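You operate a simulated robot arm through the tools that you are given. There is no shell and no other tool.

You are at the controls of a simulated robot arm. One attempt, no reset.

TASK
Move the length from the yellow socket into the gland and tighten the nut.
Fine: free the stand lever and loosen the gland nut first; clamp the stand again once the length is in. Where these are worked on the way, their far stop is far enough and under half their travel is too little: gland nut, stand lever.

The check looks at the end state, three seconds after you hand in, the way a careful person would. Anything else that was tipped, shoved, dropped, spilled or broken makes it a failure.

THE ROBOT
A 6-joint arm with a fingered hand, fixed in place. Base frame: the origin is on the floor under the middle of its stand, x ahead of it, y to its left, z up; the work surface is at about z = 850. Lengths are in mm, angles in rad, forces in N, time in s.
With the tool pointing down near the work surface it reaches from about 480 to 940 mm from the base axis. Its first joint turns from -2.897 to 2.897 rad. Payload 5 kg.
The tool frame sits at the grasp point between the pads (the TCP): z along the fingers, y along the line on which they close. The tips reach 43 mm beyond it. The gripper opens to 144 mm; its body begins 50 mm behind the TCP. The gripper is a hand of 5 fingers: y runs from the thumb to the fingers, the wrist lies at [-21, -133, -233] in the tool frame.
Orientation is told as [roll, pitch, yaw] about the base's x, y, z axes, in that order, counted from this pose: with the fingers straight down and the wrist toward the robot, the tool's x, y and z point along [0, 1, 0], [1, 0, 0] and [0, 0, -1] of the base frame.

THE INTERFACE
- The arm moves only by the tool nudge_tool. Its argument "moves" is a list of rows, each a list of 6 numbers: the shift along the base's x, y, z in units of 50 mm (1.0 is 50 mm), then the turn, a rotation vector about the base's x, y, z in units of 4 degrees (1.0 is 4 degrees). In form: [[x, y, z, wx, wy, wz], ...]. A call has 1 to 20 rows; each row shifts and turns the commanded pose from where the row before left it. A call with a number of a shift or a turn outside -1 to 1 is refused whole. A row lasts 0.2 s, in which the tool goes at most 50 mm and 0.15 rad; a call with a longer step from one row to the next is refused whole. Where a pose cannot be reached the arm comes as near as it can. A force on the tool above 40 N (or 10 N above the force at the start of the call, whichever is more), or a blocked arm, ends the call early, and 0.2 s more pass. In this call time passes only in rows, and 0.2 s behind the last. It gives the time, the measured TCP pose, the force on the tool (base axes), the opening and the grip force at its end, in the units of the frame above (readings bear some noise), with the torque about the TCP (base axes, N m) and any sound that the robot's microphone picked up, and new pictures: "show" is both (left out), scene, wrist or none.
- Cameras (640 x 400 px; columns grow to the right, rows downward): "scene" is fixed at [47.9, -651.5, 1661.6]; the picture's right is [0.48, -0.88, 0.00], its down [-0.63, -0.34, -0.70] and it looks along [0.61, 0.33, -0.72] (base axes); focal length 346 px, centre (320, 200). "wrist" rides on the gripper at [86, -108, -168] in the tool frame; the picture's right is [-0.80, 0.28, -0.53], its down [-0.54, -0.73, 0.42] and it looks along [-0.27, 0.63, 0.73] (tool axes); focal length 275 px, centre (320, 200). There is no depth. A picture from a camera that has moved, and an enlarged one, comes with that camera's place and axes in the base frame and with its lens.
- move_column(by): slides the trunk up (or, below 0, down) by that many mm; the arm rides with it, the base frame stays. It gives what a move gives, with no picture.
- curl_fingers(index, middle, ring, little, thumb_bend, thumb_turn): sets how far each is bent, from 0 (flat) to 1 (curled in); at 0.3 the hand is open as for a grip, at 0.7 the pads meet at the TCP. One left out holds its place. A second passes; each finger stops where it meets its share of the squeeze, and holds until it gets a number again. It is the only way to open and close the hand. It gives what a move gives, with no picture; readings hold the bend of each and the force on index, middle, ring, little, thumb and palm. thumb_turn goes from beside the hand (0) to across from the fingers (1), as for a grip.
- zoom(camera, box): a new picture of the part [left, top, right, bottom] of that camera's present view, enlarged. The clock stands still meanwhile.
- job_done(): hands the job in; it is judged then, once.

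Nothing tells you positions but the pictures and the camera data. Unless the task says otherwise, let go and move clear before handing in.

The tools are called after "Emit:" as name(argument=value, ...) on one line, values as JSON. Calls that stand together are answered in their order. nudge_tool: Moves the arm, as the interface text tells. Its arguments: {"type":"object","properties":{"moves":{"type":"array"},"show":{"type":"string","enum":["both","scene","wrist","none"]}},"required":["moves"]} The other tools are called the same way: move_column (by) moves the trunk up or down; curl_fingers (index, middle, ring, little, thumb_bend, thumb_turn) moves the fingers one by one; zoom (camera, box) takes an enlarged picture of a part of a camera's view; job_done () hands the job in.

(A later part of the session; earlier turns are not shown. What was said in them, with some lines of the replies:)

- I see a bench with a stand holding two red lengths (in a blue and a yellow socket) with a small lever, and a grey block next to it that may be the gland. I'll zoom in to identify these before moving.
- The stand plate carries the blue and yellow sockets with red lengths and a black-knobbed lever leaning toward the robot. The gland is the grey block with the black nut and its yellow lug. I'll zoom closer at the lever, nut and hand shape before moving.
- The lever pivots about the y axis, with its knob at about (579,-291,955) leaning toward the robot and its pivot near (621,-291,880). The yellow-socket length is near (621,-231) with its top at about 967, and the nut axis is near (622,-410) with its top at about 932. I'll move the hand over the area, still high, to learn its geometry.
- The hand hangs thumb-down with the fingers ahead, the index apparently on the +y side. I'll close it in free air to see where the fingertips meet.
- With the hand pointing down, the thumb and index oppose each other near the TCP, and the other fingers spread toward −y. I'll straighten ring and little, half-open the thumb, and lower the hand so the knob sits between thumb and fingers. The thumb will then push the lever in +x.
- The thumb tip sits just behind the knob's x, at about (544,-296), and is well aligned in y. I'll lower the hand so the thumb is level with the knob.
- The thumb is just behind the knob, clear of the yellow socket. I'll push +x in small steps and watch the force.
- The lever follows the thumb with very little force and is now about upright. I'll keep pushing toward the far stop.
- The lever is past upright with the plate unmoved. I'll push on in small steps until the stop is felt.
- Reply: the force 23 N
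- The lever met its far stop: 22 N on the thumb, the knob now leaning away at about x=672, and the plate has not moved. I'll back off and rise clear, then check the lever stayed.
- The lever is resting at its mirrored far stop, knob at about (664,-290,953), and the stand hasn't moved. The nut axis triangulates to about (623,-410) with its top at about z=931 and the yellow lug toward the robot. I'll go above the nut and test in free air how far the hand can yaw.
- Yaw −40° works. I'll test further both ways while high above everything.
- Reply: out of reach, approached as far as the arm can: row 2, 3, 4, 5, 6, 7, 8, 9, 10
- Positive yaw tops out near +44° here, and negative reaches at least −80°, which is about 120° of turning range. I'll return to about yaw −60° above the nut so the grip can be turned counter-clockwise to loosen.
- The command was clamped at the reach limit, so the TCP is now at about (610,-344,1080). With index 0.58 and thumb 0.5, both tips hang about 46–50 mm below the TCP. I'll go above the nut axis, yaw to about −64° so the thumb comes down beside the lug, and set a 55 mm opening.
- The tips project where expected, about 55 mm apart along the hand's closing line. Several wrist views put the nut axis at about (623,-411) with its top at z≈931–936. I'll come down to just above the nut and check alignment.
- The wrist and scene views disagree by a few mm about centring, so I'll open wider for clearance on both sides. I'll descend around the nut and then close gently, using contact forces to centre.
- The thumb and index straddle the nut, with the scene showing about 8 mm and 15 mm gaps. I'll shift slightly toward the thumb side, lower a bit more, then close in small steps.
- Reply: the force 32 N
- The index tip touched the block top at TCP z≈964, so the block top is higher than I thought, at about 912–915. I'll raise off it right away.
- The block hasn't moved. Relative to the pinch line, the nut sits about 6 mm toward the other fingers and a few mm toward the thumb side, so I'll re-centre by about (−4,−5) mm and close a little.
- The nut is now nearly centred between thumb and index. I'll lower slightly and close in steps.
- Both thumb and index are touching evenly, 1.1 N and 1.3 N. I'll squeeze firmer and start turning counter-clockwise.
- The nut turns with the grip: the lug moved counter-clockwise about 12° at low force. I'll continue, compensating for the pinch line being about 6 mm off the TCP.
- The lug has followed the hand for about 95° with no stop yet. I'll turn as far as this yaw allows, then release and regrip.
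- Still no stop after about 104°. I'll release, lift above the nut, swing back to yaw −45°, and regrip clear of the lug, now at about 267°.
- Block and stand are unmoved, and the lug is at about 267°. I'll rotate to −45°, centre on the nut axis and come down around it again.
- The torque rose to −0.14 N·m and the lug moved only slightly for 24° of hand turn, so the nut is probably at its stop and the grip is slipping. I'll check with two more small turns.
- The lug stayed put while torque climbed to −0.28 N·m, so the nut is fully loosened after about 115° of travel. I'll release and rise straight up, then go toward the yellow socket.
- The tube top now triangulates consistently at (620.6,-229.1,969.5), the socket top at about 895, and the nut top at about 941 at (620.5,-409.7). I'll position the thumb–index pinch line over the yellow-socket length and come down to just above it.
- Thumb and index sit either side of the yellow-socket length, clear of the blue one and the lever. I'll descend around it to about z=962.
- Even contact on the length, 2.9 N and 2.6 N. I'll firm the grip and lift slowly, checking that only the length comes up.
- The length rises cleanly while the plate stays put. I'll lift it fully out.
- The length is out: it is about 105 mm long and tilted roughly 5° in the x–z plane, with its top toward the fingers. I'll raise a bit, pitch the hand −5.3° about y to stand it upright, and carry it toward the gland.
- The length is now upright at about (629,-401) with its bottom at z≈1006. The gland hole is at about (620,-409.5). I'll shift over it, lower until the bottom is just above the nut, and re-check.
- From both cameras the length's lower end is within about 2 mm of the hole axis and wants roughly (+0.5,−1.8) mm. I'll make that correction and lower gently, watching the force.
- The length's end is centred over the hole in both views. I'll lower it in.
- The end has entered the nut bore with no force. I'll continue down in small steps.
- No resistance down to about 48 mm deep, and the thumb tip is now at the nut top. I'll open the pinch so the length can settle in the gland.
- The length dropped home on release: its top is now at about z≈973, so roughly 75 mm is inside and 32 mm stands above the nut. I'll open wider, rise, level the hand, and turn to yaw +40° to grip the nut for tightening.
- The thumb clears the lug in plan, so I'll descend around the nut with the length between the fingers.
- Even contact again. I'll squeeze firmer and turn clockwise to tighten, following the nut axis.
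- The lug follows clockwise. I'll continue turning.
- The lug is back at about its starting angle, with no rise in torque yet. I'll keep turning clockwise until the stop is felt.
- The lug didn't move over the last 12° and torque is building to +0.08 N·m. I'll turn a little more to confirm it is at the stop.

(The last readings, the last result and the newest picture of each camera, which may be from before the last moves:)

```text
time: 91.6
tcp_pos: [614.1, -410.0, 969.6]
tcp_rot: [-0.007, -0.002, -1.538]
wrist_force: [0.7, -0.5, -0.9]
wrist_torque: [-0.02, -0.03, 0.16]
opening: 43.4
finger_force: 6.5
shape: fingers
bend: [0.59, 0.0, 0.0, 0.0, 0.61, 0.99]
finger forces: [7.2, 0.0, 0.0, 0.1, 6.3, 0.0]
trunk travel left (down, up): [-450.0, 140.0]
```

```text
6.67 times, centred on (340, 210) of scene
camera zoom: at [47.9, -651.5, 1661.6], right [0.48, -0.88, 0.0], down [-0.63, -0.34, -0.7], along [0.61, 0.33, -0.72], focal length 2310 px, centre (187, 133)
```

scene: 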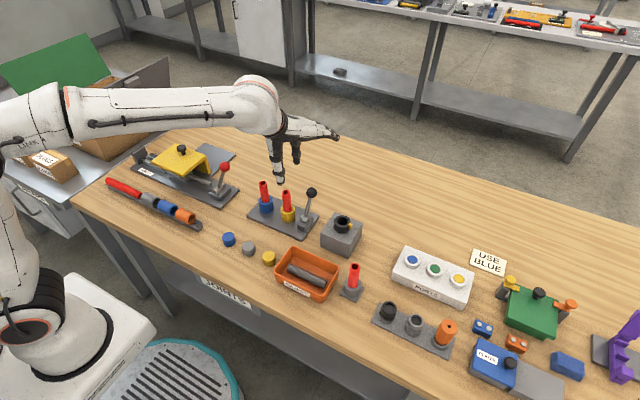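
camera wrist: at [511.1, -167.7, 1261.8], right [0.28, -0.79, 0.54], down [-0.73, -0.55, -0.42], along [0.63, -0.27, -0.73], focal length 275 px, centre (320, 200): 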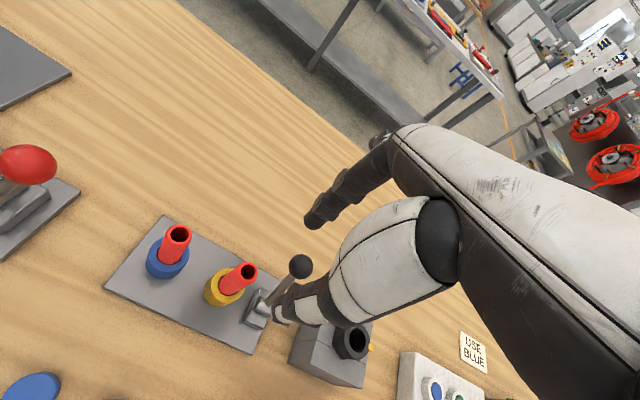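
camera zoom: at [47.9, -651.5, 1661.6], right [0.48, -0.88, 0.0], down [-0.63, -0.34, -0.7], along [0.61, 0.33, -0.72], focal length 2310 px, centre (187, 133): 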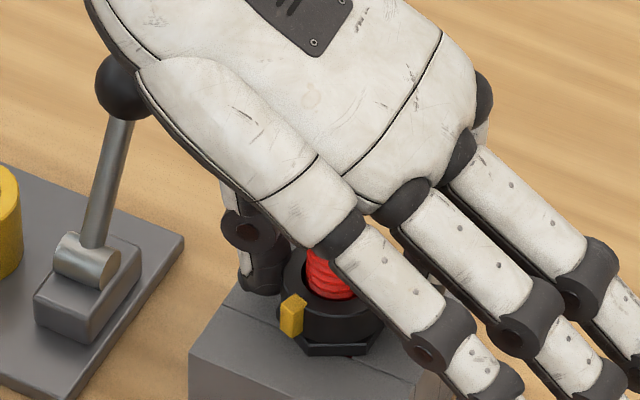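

The lug hasn't moved and torque rose to +0.16 N·m, so the nut is back on its tight stop with the length in place. I'll release, rise above the length and look.

Emit:
curl_fingers(index=0.5, thumb_bend=0.5)

Emit:
nudge_tool(moves=[[0, 0, 0.4, 0, 0, 0], [0, 0, 0.6, 0, 0, 0], [0, 0, 0.6, 0, 0, 0], [0, 0, 0.6, 0, 0, 0.5]])

Emit:
zoom(camera="scene", box=[300, 180, 380, 240])

Emit:
zoom(camera="wrist", box=[200, 170, 360, 320])

```text
time: 92.6
tcp_pos: [614.5, -409.8, 970.2]
tcp_rot: [-0.007, -0.003, -1.536]
wrist_force: [-0.1, 0.4, 0.3]
wrist_torque: [0.0, 0.01, 0.06]
opening: 78.1
finger_force: 0.1
shape: fingers
bend: [0.5, 0.0, 0.0, 0.0, 0.5, 0.98]
finger forces: [0.0, 0.0, 0.1, 0.1, 0.0, 0.1]
trunk travel left (down, up): [-450.0, 140.0]
```

```text
time: 93.6
tcp_pos: [615.0, -409.2, 1080.4]
tcp_rot: [-0.006, -0.003, -1.501]
wrist_force: [-0.6, 0.2, 0.7]
wrist_torque: [0.0, -0.01, 0.01]
opening: 78.0
finger_force: 0.1
shape: fingers
bend: [0.5, 0.0, 0.0, 0.0, 0.5, 0.98]
finger forces: [0.1, 0.0, 0.0, 0.1, 0.1, 0.0]
trunk travel left (down, up): [-450.0, 140.0]
camera wrist: at [695.3, -295.0, 1244.5], right [-0.77, -0.34, 0.54], down [-0.59, 0.69, -0.42], along [-0.23, -0.65, -0.73], focal length 275 px, centre (320, 200)
```

scene: 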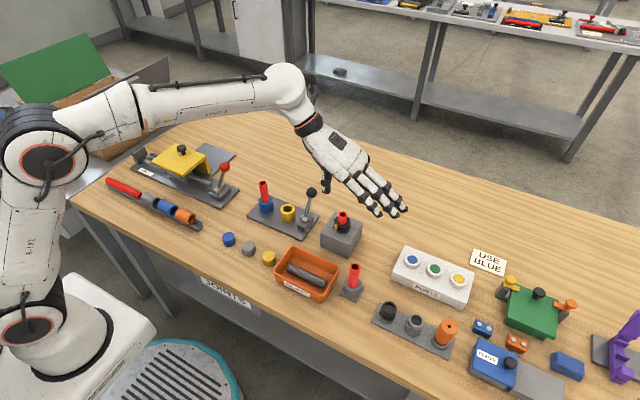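
wrist: 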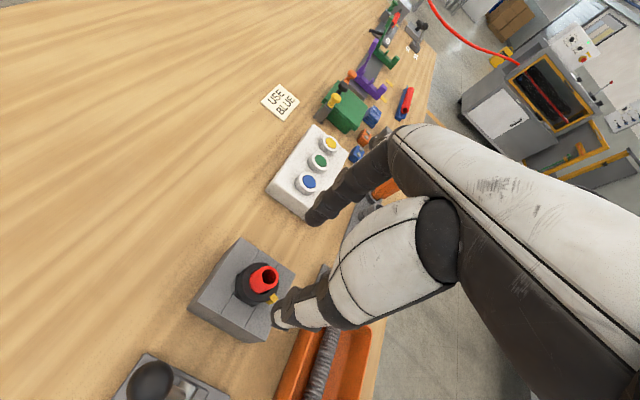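

```text
6.67 times, centred on (340, 210) of scene
camera zoom: at [47.9, -651.5, 1661.6], right [0.48, -0.88, 0.0], down [-0.63, -0.34, -0.7], along [0.61, 0.33, -0.72], focal length 2310 px, centre (187, 133)
```

zoom: 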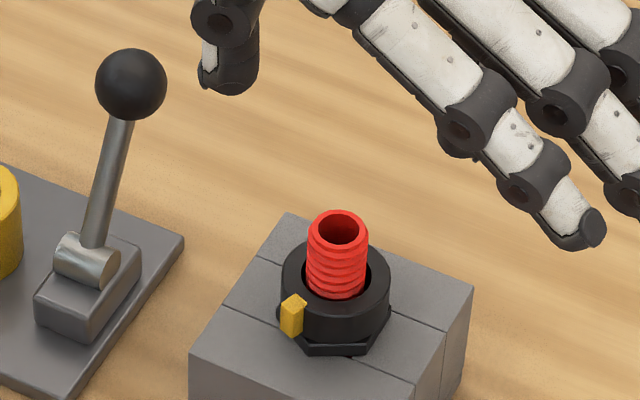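

```text
2.67 times, centred on (280, 245) of wrist
camera zoom: at [695.3, -295.0, 1244.5], right [-0.77, -0.34, 0.54], down [-0.59, 0.69, -0.42], along [-0.23, -0.65, -0.73], focal length 734 px, centre (427, 80)
```

zoom: 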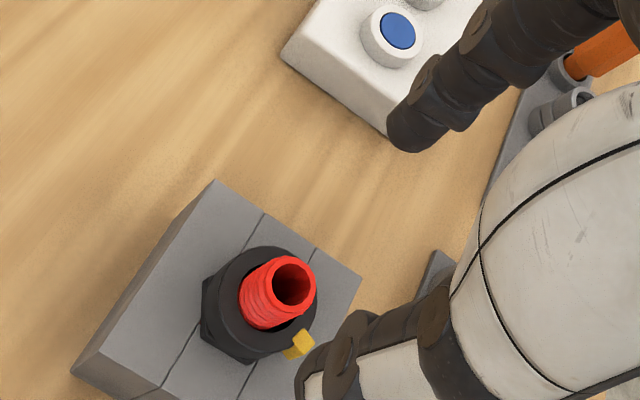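

The length stands firmly in the gland with the lug back at, or slightly past, its starting tight position. Next I'll re-clamp the stand: go above the lever at yaw 0 so the index comes down on the far side of the knob and can pull it back toward the robot.

Emit:
nudge_tool(moves=[[0.035, 0.114, 0, 0, 0, 1], [0.035, 0.114, 0, 0, 0, 1], [0.035, 0.114, 0, 0, 0, 1], [0.035, 0.114, 0, 0, 0, 1], [0.035, 0.114, 0, 0, 0, 1], [0.035, 0.114, 0, 0, 0, 1], [0.035, 0.114, 0, 0, 0, 1], [0.035, 0.114, 0, 0, 0, 1], [0.035, 0.114, 0, 0, 0, 1], [0.035, 0.114, 0, 0, 0, 1], [0.035, 0.114, 0, 0, 0, 1], [0.035, 0.114, 0, 0, 0, 1], [0.035, 0.114, 0, 0, 0, 1], [0.035, 0.114, 0, 0, 0, 1], [0.035, 0.114, 0, 0, 0, 1], [0.035, 0.114, 0, 0, 0, 1], [0.035, 0.114, 0, 0, 0, 1], [0.035, 0.114, 0, 0, 0, 1], [0.035, 0.114, 0, 0, 0, 1], [0.035, 0.114, 0, 0, 0, 1]], show="none")

Emit:
nudge_tool(moves=[[0, 0, 0, 0, 0, 1], [0, 0, 0, 0, 0, 0.5], [0, 0, -0.4, 0, 0, 0]])

Emit:
zoom(camera="scene", box=[250, 130, 378, 240])

Emit:
zoom(camera="wrist", box=[200, 170, 360, 320])

```text
time: 97.8
tcp_pos: [651.9, -295.7, 1080.2]
tcp_rot: [-0.008, 0.0, -0.105]
wrist_force: [0.0, -0.5, 0.3]
wrist_torque: [0.0, 0.01, -0.02]
opening: 78.2
finger_force: 0.1
shape: fingers
bend: [0.5, 0.0, 0.0, 0.0, 0.5, 0.98]
finger forces: [0.0, 0.0, 0.1, 0.0, 0.0, 0.0]
trunk travel left (down, up): [-450.0, 140.0]
```

```text
time: 98.6
tcp_pos: [650.7, -296.6, 1059.7]
tcp_rot: [-0.009, -0.003, 0.0]
wrist_force: [0.4, 0.5, 0.0]
wrist_torque: [0.01, 0.0, 0.0]
opening: 77.9
finger_force: 0.0
shape: fingers
bend: [0.5, 0.0, 0.0, 0.0, 0.5, 0.98]
finger forces: [0.0, 0.0, 0.1, 0.0, 0.0, 0.0]
trunk travel left (down, up): [-450.0, 140.0]
camera wrist: at [542.9, -209.3, 1224.7], right [0.28, -0.79, 0.54], down [-0.72, -0.55, -0.42], along [0.63, -0.27, -0.73], focal length 275 px, centre (320, 200)
```

scene: 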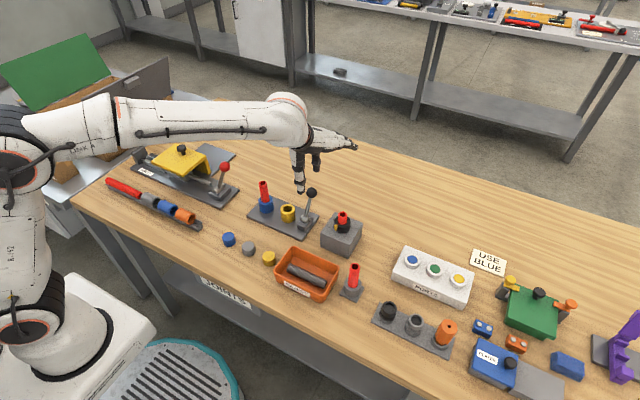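
wrist: 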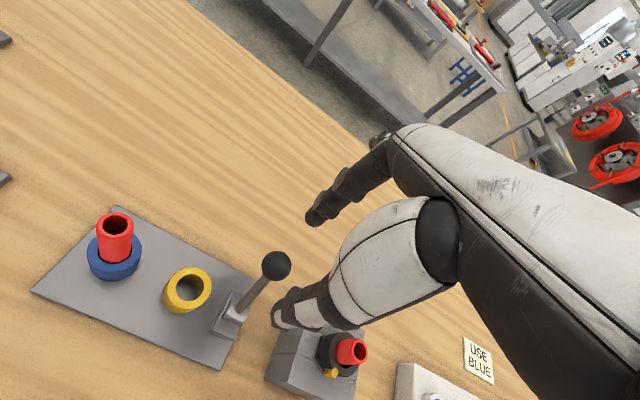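

```text
3.64 times, centred on (314, 185) of scene
camera zoom: at [47.9, -651.5, 1661.6], right [0.48, -0.88, 0.0], down [-0.63, -0.34, -0.7], along [0.61, 0.33, -0.72], focal length 1260 px, centre (342, 254)
```

zoom: 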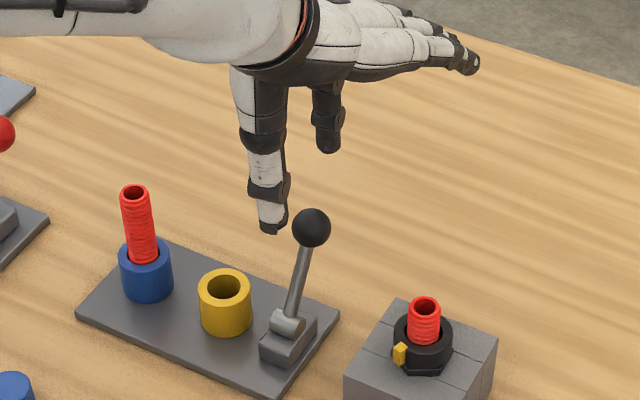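

```text
2.67 times, centred on (280, 245) of wrist
camera zoom: at [542.9, -209.3, 1224.7], right [0.28, -0.79, 0.54], down [-0.72, -0.55, -0.42], along [0.63, -0.27, -0.73], focal length 734 px, centre (427, 80)
```

zoom: 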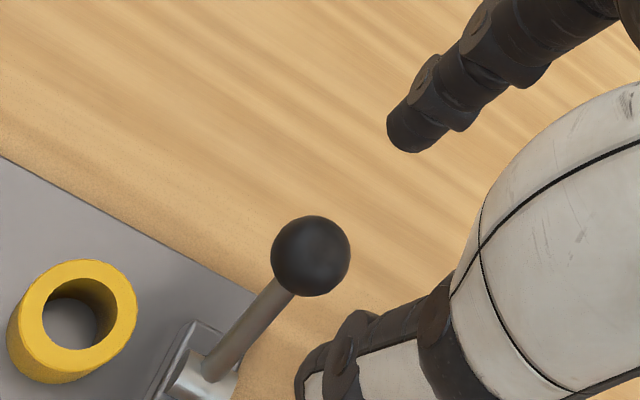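

The index tip is just beyond the knob in x, so I'll shift a few mm farther for clearance and lower it beside the knob.

Emit:
nudge_tool(moves=[[0.18, 0.02, -0.2, 0, 0, 0], [0, 0, -0.5, 0, 0, 0], [0, 0, -0.5, 0, 0, 0], [0, 0, -0.4, 0, 0, 0], [0, 0, -0.25, 0, 0, 0]], show="none")

Emit:
zoom(camera="scene", box=[270, 150, 366, 230])

Emit:
zoom(camera="wrist", box=[200, 170, 360, 320])

```text
time: 99.8
tcp_pos: [660.6, -294.1, 966.5]
tcp_rot: [-0.005, -0.001, 0.001]
wrist_force: [-0.5, 0.8, 0.4]
wrist_torque: [0.02, 0.0, 0.0]
opening: 78.3
finger_force: 0.1
shape: fingers
bend: [0.5, 0.0, 0.0, 0.0, 0.5, 0.98]
finger forces: [0.0, 0.1, 0.0, 0.0, 0.0, 0.0]
trunk travel left (down, up): [-450.0, 140.0]
```

```text
5.00 times, centred on (318, 190) of scene
camera zoom: at [47.9, -651.5, 1661.6], right [0.48, -0.88, 0.0], down [-0.63, -0.34, -0.7], along [0.61, 0.33, -0.72], focal length 1732 px, centre (330, 250)
```

zoom: 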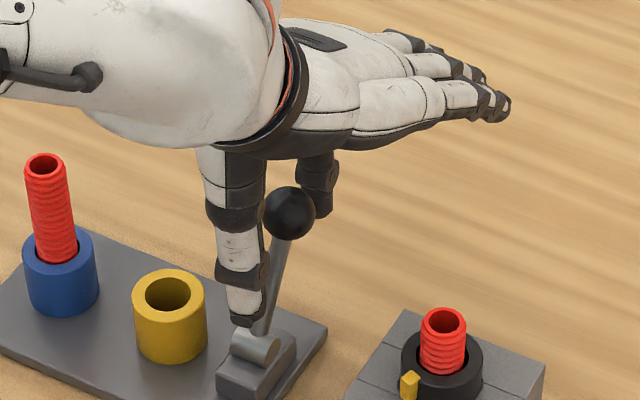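

```text
2.67 times, centred on (280, 245) of wrist
camera zoom: at [551.9, -207.7, 1131.6], right [0.28, -0.79, 0.54], down [-0.73, -0.54, -0.42], along [0.63, -0.27, -0.73], focal length 734 px, centre (427, 80)
```

zoom: 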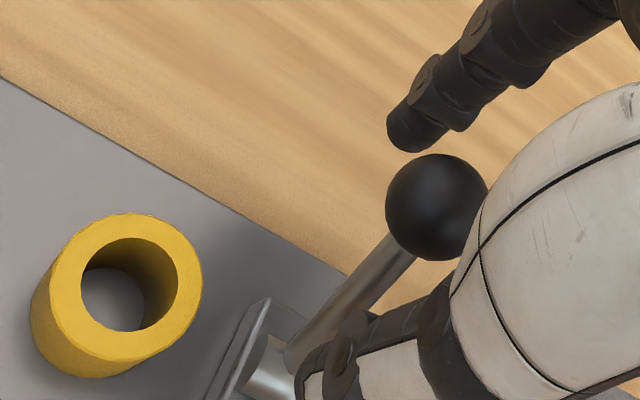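

The knob sits between thumb and index. I'll pull −x with the index in small steps.

Emit:
nudge_tool(moves=[[-0.2, 0, 0, 0, 0, 0], [-0.2, 0, 0, 0, 0, 0], [-0.2, 0, 0, 0, 0, 0], [-0.2, 0, 0, 0, 0, 0], [-0.2, 0, 0, 0, 0, 0]], show="none")

Emit:
zoom(camera="scene", box=[270, 150, 366, 230])

Emit:
zoom(camera="wrist", box=[200, 170, 360, 320])

```text
time: 101.0
tcp_pos: [610.5, -294.8, 967.3]
tcp_rot: [-0.008, -0.002, 0.001]
wrist_force: [1.3, 0.7, 0.6]
wrist_torque: [-0.02, -0.02, 0.01]
opening: 79.5
finger_force: 0.5
shape: fingers
bend: [0.5, 0.0, 0.0, 0.0, 0.5, 0.98]
finger forces: [0.9, 0.0, 0.1, 0.0, 0.1, 0.1]
trunk travel left (down, up): [-450.0, 140.0]
```

```text
5.00 times, centred on (318, 190) of scene
camera zoom: at [47.9, -651.5, 1661.6], right [0.48, -0.88, 0.0], down [-0.63, -0.34, -0.7], along [0.61, 0.33, -0.72], focal length 1732 px, centre (330, 250)
```

zoom: 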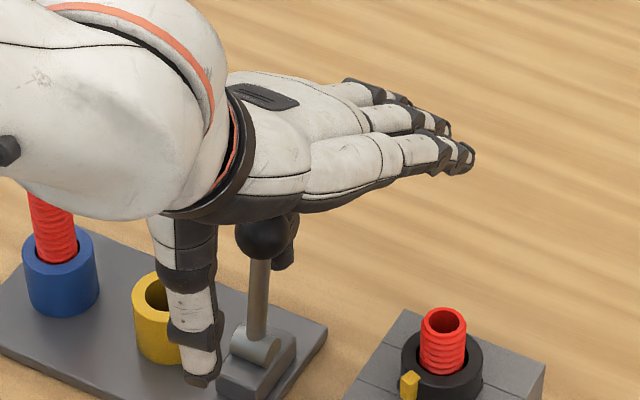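

```text
2.67 times, centred on (280, 245) of wrist
camera zoom: at [501.6, -208.0, 1131.4], right [0.28, -0.79, 0.54], down [-0.73, -0.55, -0.42], along [0.63, -0.27, -0.73], focal length 734 px, centre (427, 80)
```

zoom: 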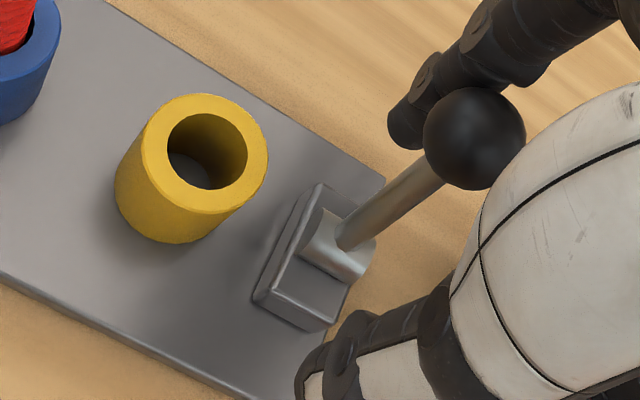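

Emit:
nudge_tool(moves=[[-0.2, 0, 0, 0, 0, 0], [-0.2, 0, 0, 0, 0, 0], [-0.2, 0, 0, 0, 0, 0]], show="none")

Emit:
zoom(camera="scene", box=[270, 150, 366, 230])

Emit:
zoom(camera="wrist", box=[200, 170, 360, 320])

```text
time: 101.8
tcp_pos: [580.3, -294.0, 967.0]
tcp_rot: [-0.006, -0.004, 0.001]
wrist_force: [0.3, -0.6, 0.4]
wrist_torque: [0.04, -0.02, 0.02]
opening: 79.0
finger_force: 0.3
shape: fingers
bend: [0.5, 0.0, 0.0, 0.0, 0.5, 0.98]
finger forces: [0.3, 0.1, 0.0, 0.0, 0.0, 0.1]
trunk travel left (down, up): [-450.0, 140.0]
```

```text
5.00 times, centred on (318, 190) of scene
camera zoom: at [47.9, -651.5, 1661.6], right [0.48, -0.88, 0.0], down [-0.63, -0.34, -0.7], along [0.61, 0.33, -0.72], focal length 1732 px, centre (330, 250)
```

zoom: 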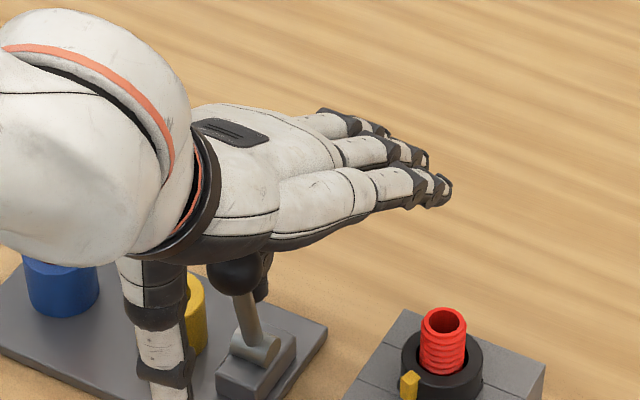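

```text
2.67 times, centred on (280, 245) of wrist
camera zoom: at [471.8, -208.0, 1131.7], right [0.28, -0.79, 0.54], down [-0.73, -0.54, -0.42], along [0.63, -0.27, -0.73], focal length 734 px, centre (427, 80)
```

zoom: 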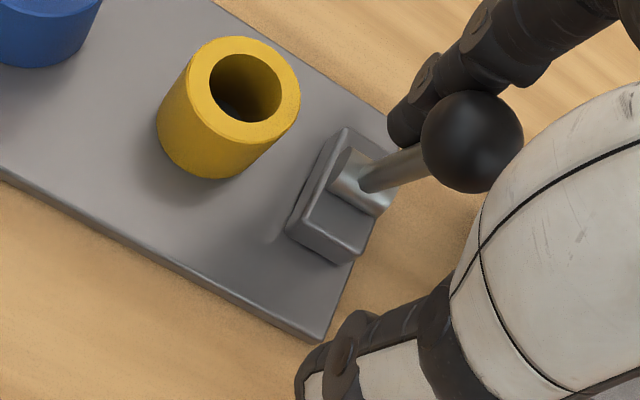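

Emit:
nudge_tool(moves=[[-0.15, 0, 0, 0, 0, 0], [-0.12, 0, 0, 0, 0, 0], [-0.12, 0, 0, 0, 0, 0]], show="none")

Emit:
zoom(camera="wrist", box=[200, 170, 360, 320])

```text
time: 102.6
tcp_pos: [560.1, -294.0, 967.6]
tcp_rot: [-0.007, -0.004, 0.0]
wrist_force: [2.8, 0.1, 0.2]
wrist_torque: [0.02, -0.1, 0.0]
opening: 81.6
finger_force: 1.3
shape: fingers
bend: [0.48, 0.0, 0.0, 0.0, 0.5, 0.98]
finger forces: [2.2, 0.1, 0.0, 0.1, 0.0, 0.0]
trunk travel left (down, up): [-450.0, 140.0]
```

```text
2.67 times, centred on (280, 245) of wrist
camera zoom: at [452.3, -207.8, 1132.9], right [0.28, -0.79, 0.54], down [-0.73, -0.54, -0.42], along [0.63, -0.27, -0.73], focal length 734 px, centre (427, 80)
```

zoom: 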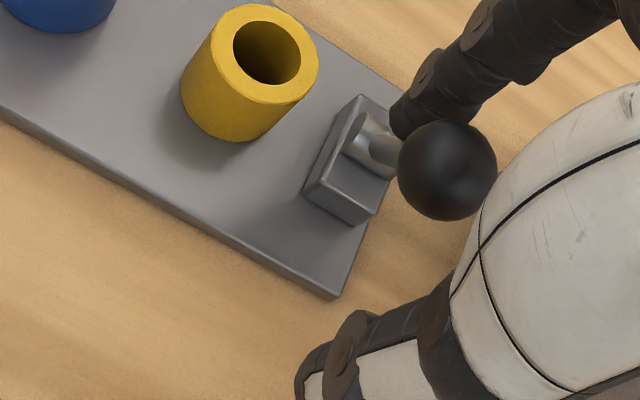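

The knob is at about x≈580 and the index force is starting to rise. I'll pull a bit more to seat it on the clamp stop.

Emit:
nudge_tool(moves=[[-0.1, 0, 0, 0, 0, 0], [-0.08, 0, 0, 0, 0, 0], [-0.06, 0, 0, 0, 0, 0]], show="none")

Emit:
zoom(camera="wrist", box=[200, 170, 360, 320])

Emit:
zoom(camera="scene", box=[240, 150, 368, 240])

```text
time: 103.4
tcp_pos: [549.4, -295.2, 966.1]
tcp_rot: [-0.007, -0.001, -0.001]
wrist_force: [8.6, 1.5, 3.7]
wrist_torque: [0.09, -0.53, 0.02]
opening: 91.3
finger_force: 4.4
shape: fingers
bend: [0.43, 0.0, 0.0, 0.0, 0.5, 0.98]
finger forces: [9.3, 0.1, 0.1, 0.1, 0.0, 0.1]
trunk travel left (down, up): [-450.0, 140.0]
```

```text
2.67 times, centred on (280, 245) of wrist
camera zoom: at [441.1, -208.0, 1132.2], right [0.28, -0.79, 0.54], down [-0.73, -0.54, -0.42], along [0.63, -0.27, -0.73], focal length 734 px, centre (427, 80)
```

zoom: 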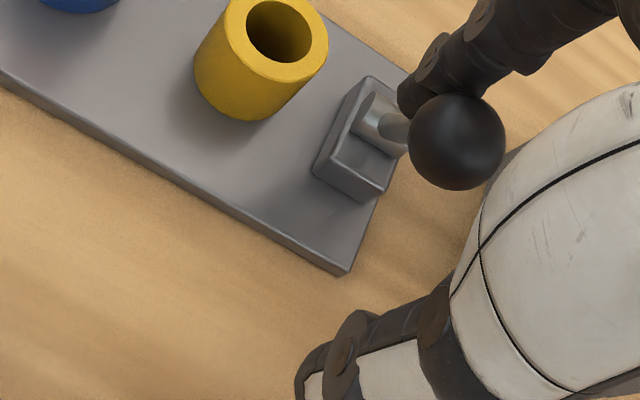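

```text
4.44 times, centred on (304, 195) of scene
camera zoom: at [47.9, -651.5, 1661.6], right [0.48, -0.88, 0.0], down [-0.63, -0.34, -0.7], along [0.61, 0.33, -0.72], focal length 1540 px, centre (391, 222)
```

zoom: 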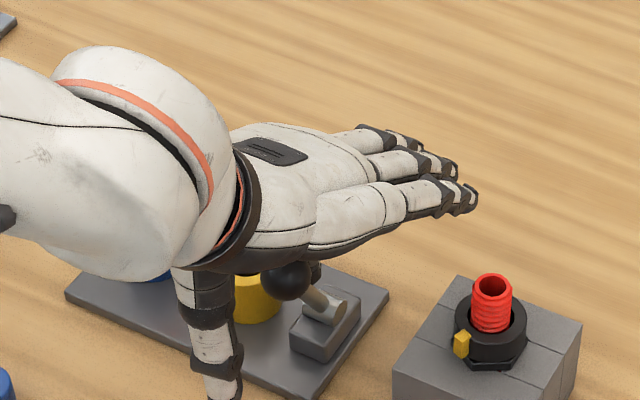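

The index meets 9 N and the knob no longer moves at x≈580, so the lever is back on its clamped stop. I'll back off, rise clear, and inspect everything.

Emit:
nudge_tool(moves=[[0.15, 0, 0, 0, 0, 0], [0.2, 0, 0, 0, 0, 0], [0, 0, 0.4, 0, 0, 0], [0, 0, 0.8, 0, 0, 0], [0, 0, 0.9, 0, 0, 0], [-0.6, 0.3, 0.9, 0, 0, 0], [-0.8, 0.5, 0.8, 0, 0, 0], [-0.8, 0.5, 0.6, 0, 0, 0]])

Emit:
zoom(camera="scene", box=[230, 165, 390, 265])

Emit:
zoom(camera="scene", box=[318, 205, 366, 235])

Emit:
zoom(camera="wrist", box=[140, 150, 380, 350])

```text
refused: row 6 steps farther than a row can; nothing moved
```

```text
4.00 times, centred on (310, 215) of scene
camera zoom: at [47.9, -651.5, 1661.6], right [0.48, -0.88, 0.0], down [-0.63, -0.34, -0.7], along [0.61, 0.33, -0.72], focal length 1386 px, centre (360, 140)
```

zoom: 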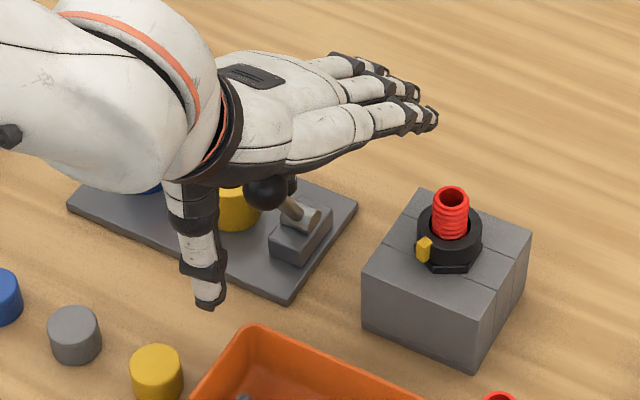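

```text
13.33 times, centred on (342, 220) of scene
camera zoom: at [47.9, -651.5, 1661.6], right [0.48, -0.88, 0.0], down [-0.63, -0.34, -0.7], along [0.61, 0.33, -0.72], focal length 4620 px, centre (27, -67)
```

zoom: 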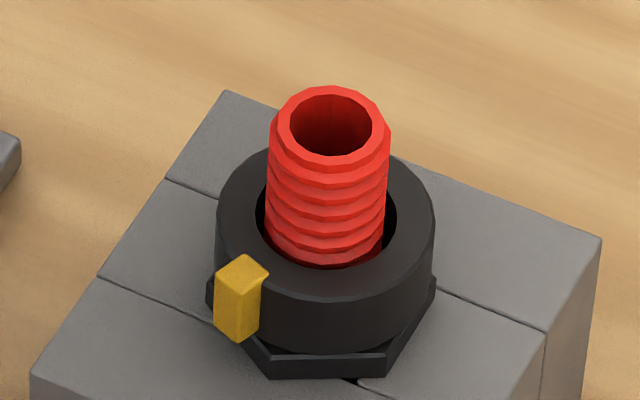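

```text
2.00 times, centred on (260, 250) of wrist
camera zoom: at [441.1, -208.0, 1132.2], right [0.28, -0.79, 0.54], down [-0.73, -0.54, -0.42], along [0.63, -0.27, -0.73], focal length 551 px, centre (440, 100)
```

zoom: 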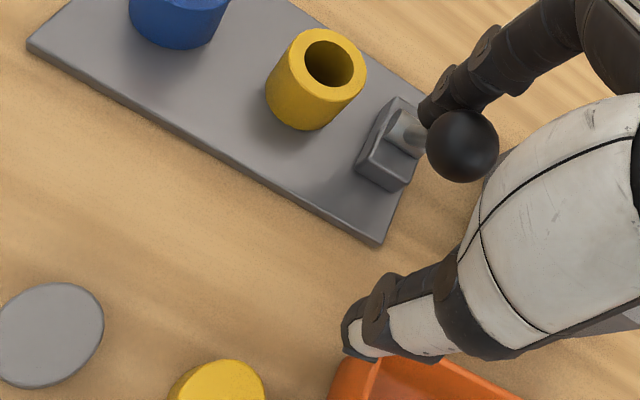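

The row was too long and nothing moved. The pictures show the gland block unmoved and the lug slightly tighter than at the start. I'll back off and rise with smaller steps.

Emit:
nudge_tool(moves=[[0.15, 0, 0, 0, 0, 0], [0.2, 0, 0, 0, 0, 0], [0, 0, 0.4, 0, 0, 0], [0, 0, 0.8, 0, 0, 0], [0, 0, 0.9, 0, 0, 0], [-0.4, 0.2, 0.8, 0, 0, 0], [-0.6, 0.3, 0.6, 0, 0, 0], [-0.6, 0.3, 0.6, 0, 0, 0]])

Emit:
zoom(camera="scene", box=[230, 165, 390, 265])

Emit:
zoom(camera="scene", box=[276, 190, 332, 225])

Emit:
zoom(camera="wrist", box=[180, 180, 380, 330])

```text
time: 105.2
tcp_pos: [485.2, -253.5, 1168.9]
tcp_rot: [-0.006, -0.003, -0.002]
wrist_force: [-0.5, -0.7, -0.9]
wrist_torque: [0.01, 0.03, 0.01]
opening: 78.4
finger_force: 0.0
shape: fingers
bend: [0.5, 0.0, 0.0, 0.0, 0.5, 0.98]
finger forces: [0.0, 0.0, 0.1, 0.0, 0.0, 0.0]
trunk travel left (down, up): [-450.0, 140.0]
camera wrist: at [377.4, -166.8, 1335.5], right [0.28, -0.79, 0.54], down [-0.73, -0.54, -0.42], along [0.63, -0.27, -0.73], focal length 275 px, centre (320, 200)
```

scene: 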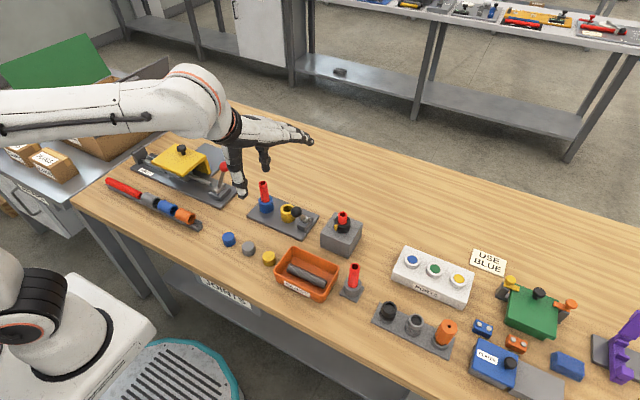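
wrist: 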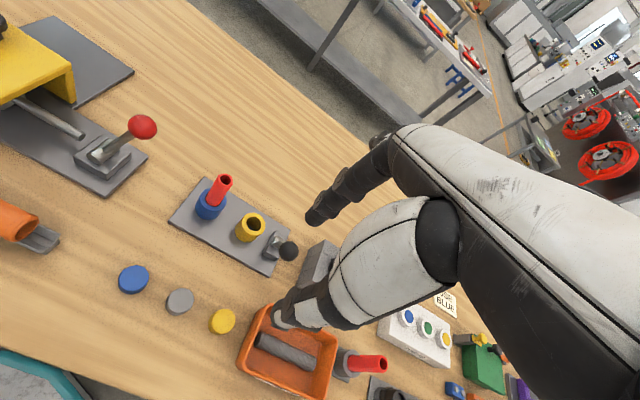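

```text
4.00 times, centred on (310, 215) of scene
camera zoom: at [47.9, -651.5, 1661.6], right [0.48, -0.88, 0.0], down [-0.63, -0.34, -0.7], along [0.61, 0.33, -0.72], focal length 1386 px, centre (360, 140)
```

zoom: 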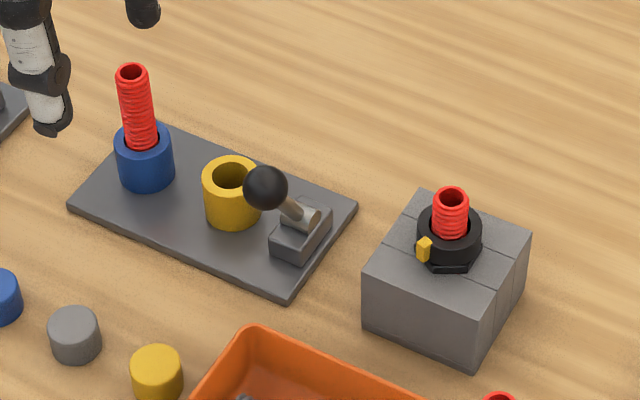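

```text
11.43 times, centred on (304, 208) of scene
camera zoom: at [47.9, -651.5, 1661.6], right [0.48, -0.88, 0.0], down [-0.63, -0.34, -0.7], along [0.61, 0.33, -0.72], focal length 3960 px, centre (503, 114)
```

zoom: 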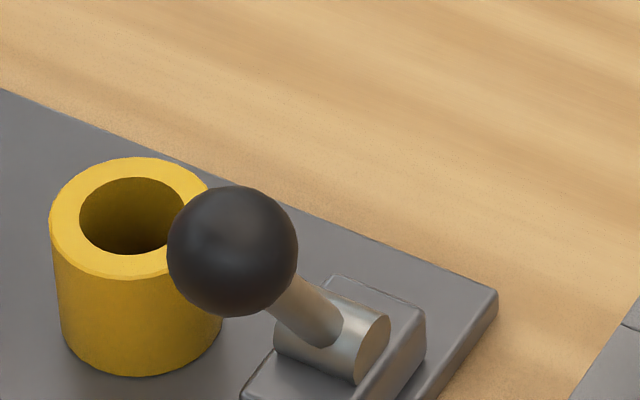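

```text
2.67 times, centred on (280, 255) of wrist
camera zoom: at [377.4, -166.8, 1335.5], right [0.28, -0.79, 0.54], down [-0.73, -0.54, -0.42], along [0.63, -0.27, -0.73], focal length 734 px, centre (427, 53)
```

zoom: 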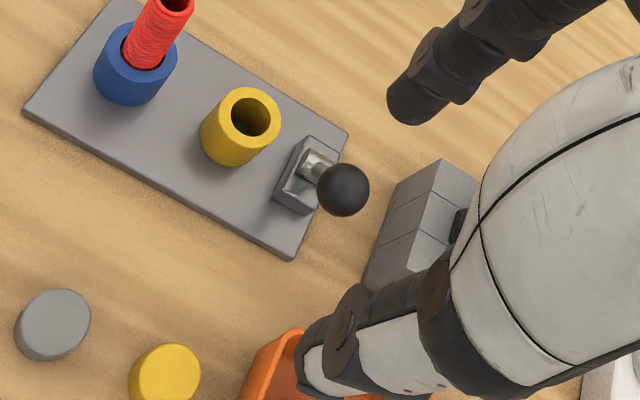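

The lever is back exactly in its clamped starting position, the length stands in the gland, and the nut is tight with its lug at the tight stop. Everything else is where it was and the hand is clear, so I'm handing in.

Emit:
job_done()

```text
The job is handed in.
```

The length from the yellow socket is now in the gland, the nut is tightened, and the stand is clamped again. I've handed the job in, but I haven't seen the check's result.

- **Lever freed:** I pushed it to its far stop, where it met 22 N, before touching the length.
- **Nut loosened:** I turned it about 115° counter-clockwise until it would go no further.
- **Length moved:** It went in without resistance and dropped home when I let go. About 75 mm is inside and about 32 mm stands above the nut.
- **Nut tightened:** I turned it clockwise until the nut stopped moving and the grip slipped at about 0.16 N·m. The yellow lug ended a few degrees past where it started.
- **Stand clamped:** I pulled the lever back until it stopped moving, and it looks the same in the picture as at the start.

While lining up on the nut, I pressed the index fingertip onto the top of the gland block at about 32 N and lifted straight off. The later pictures show the block where it was. The stand and the blue-socket length are also unmoved, and nothing else looks disturbed. The hand is open and clear.
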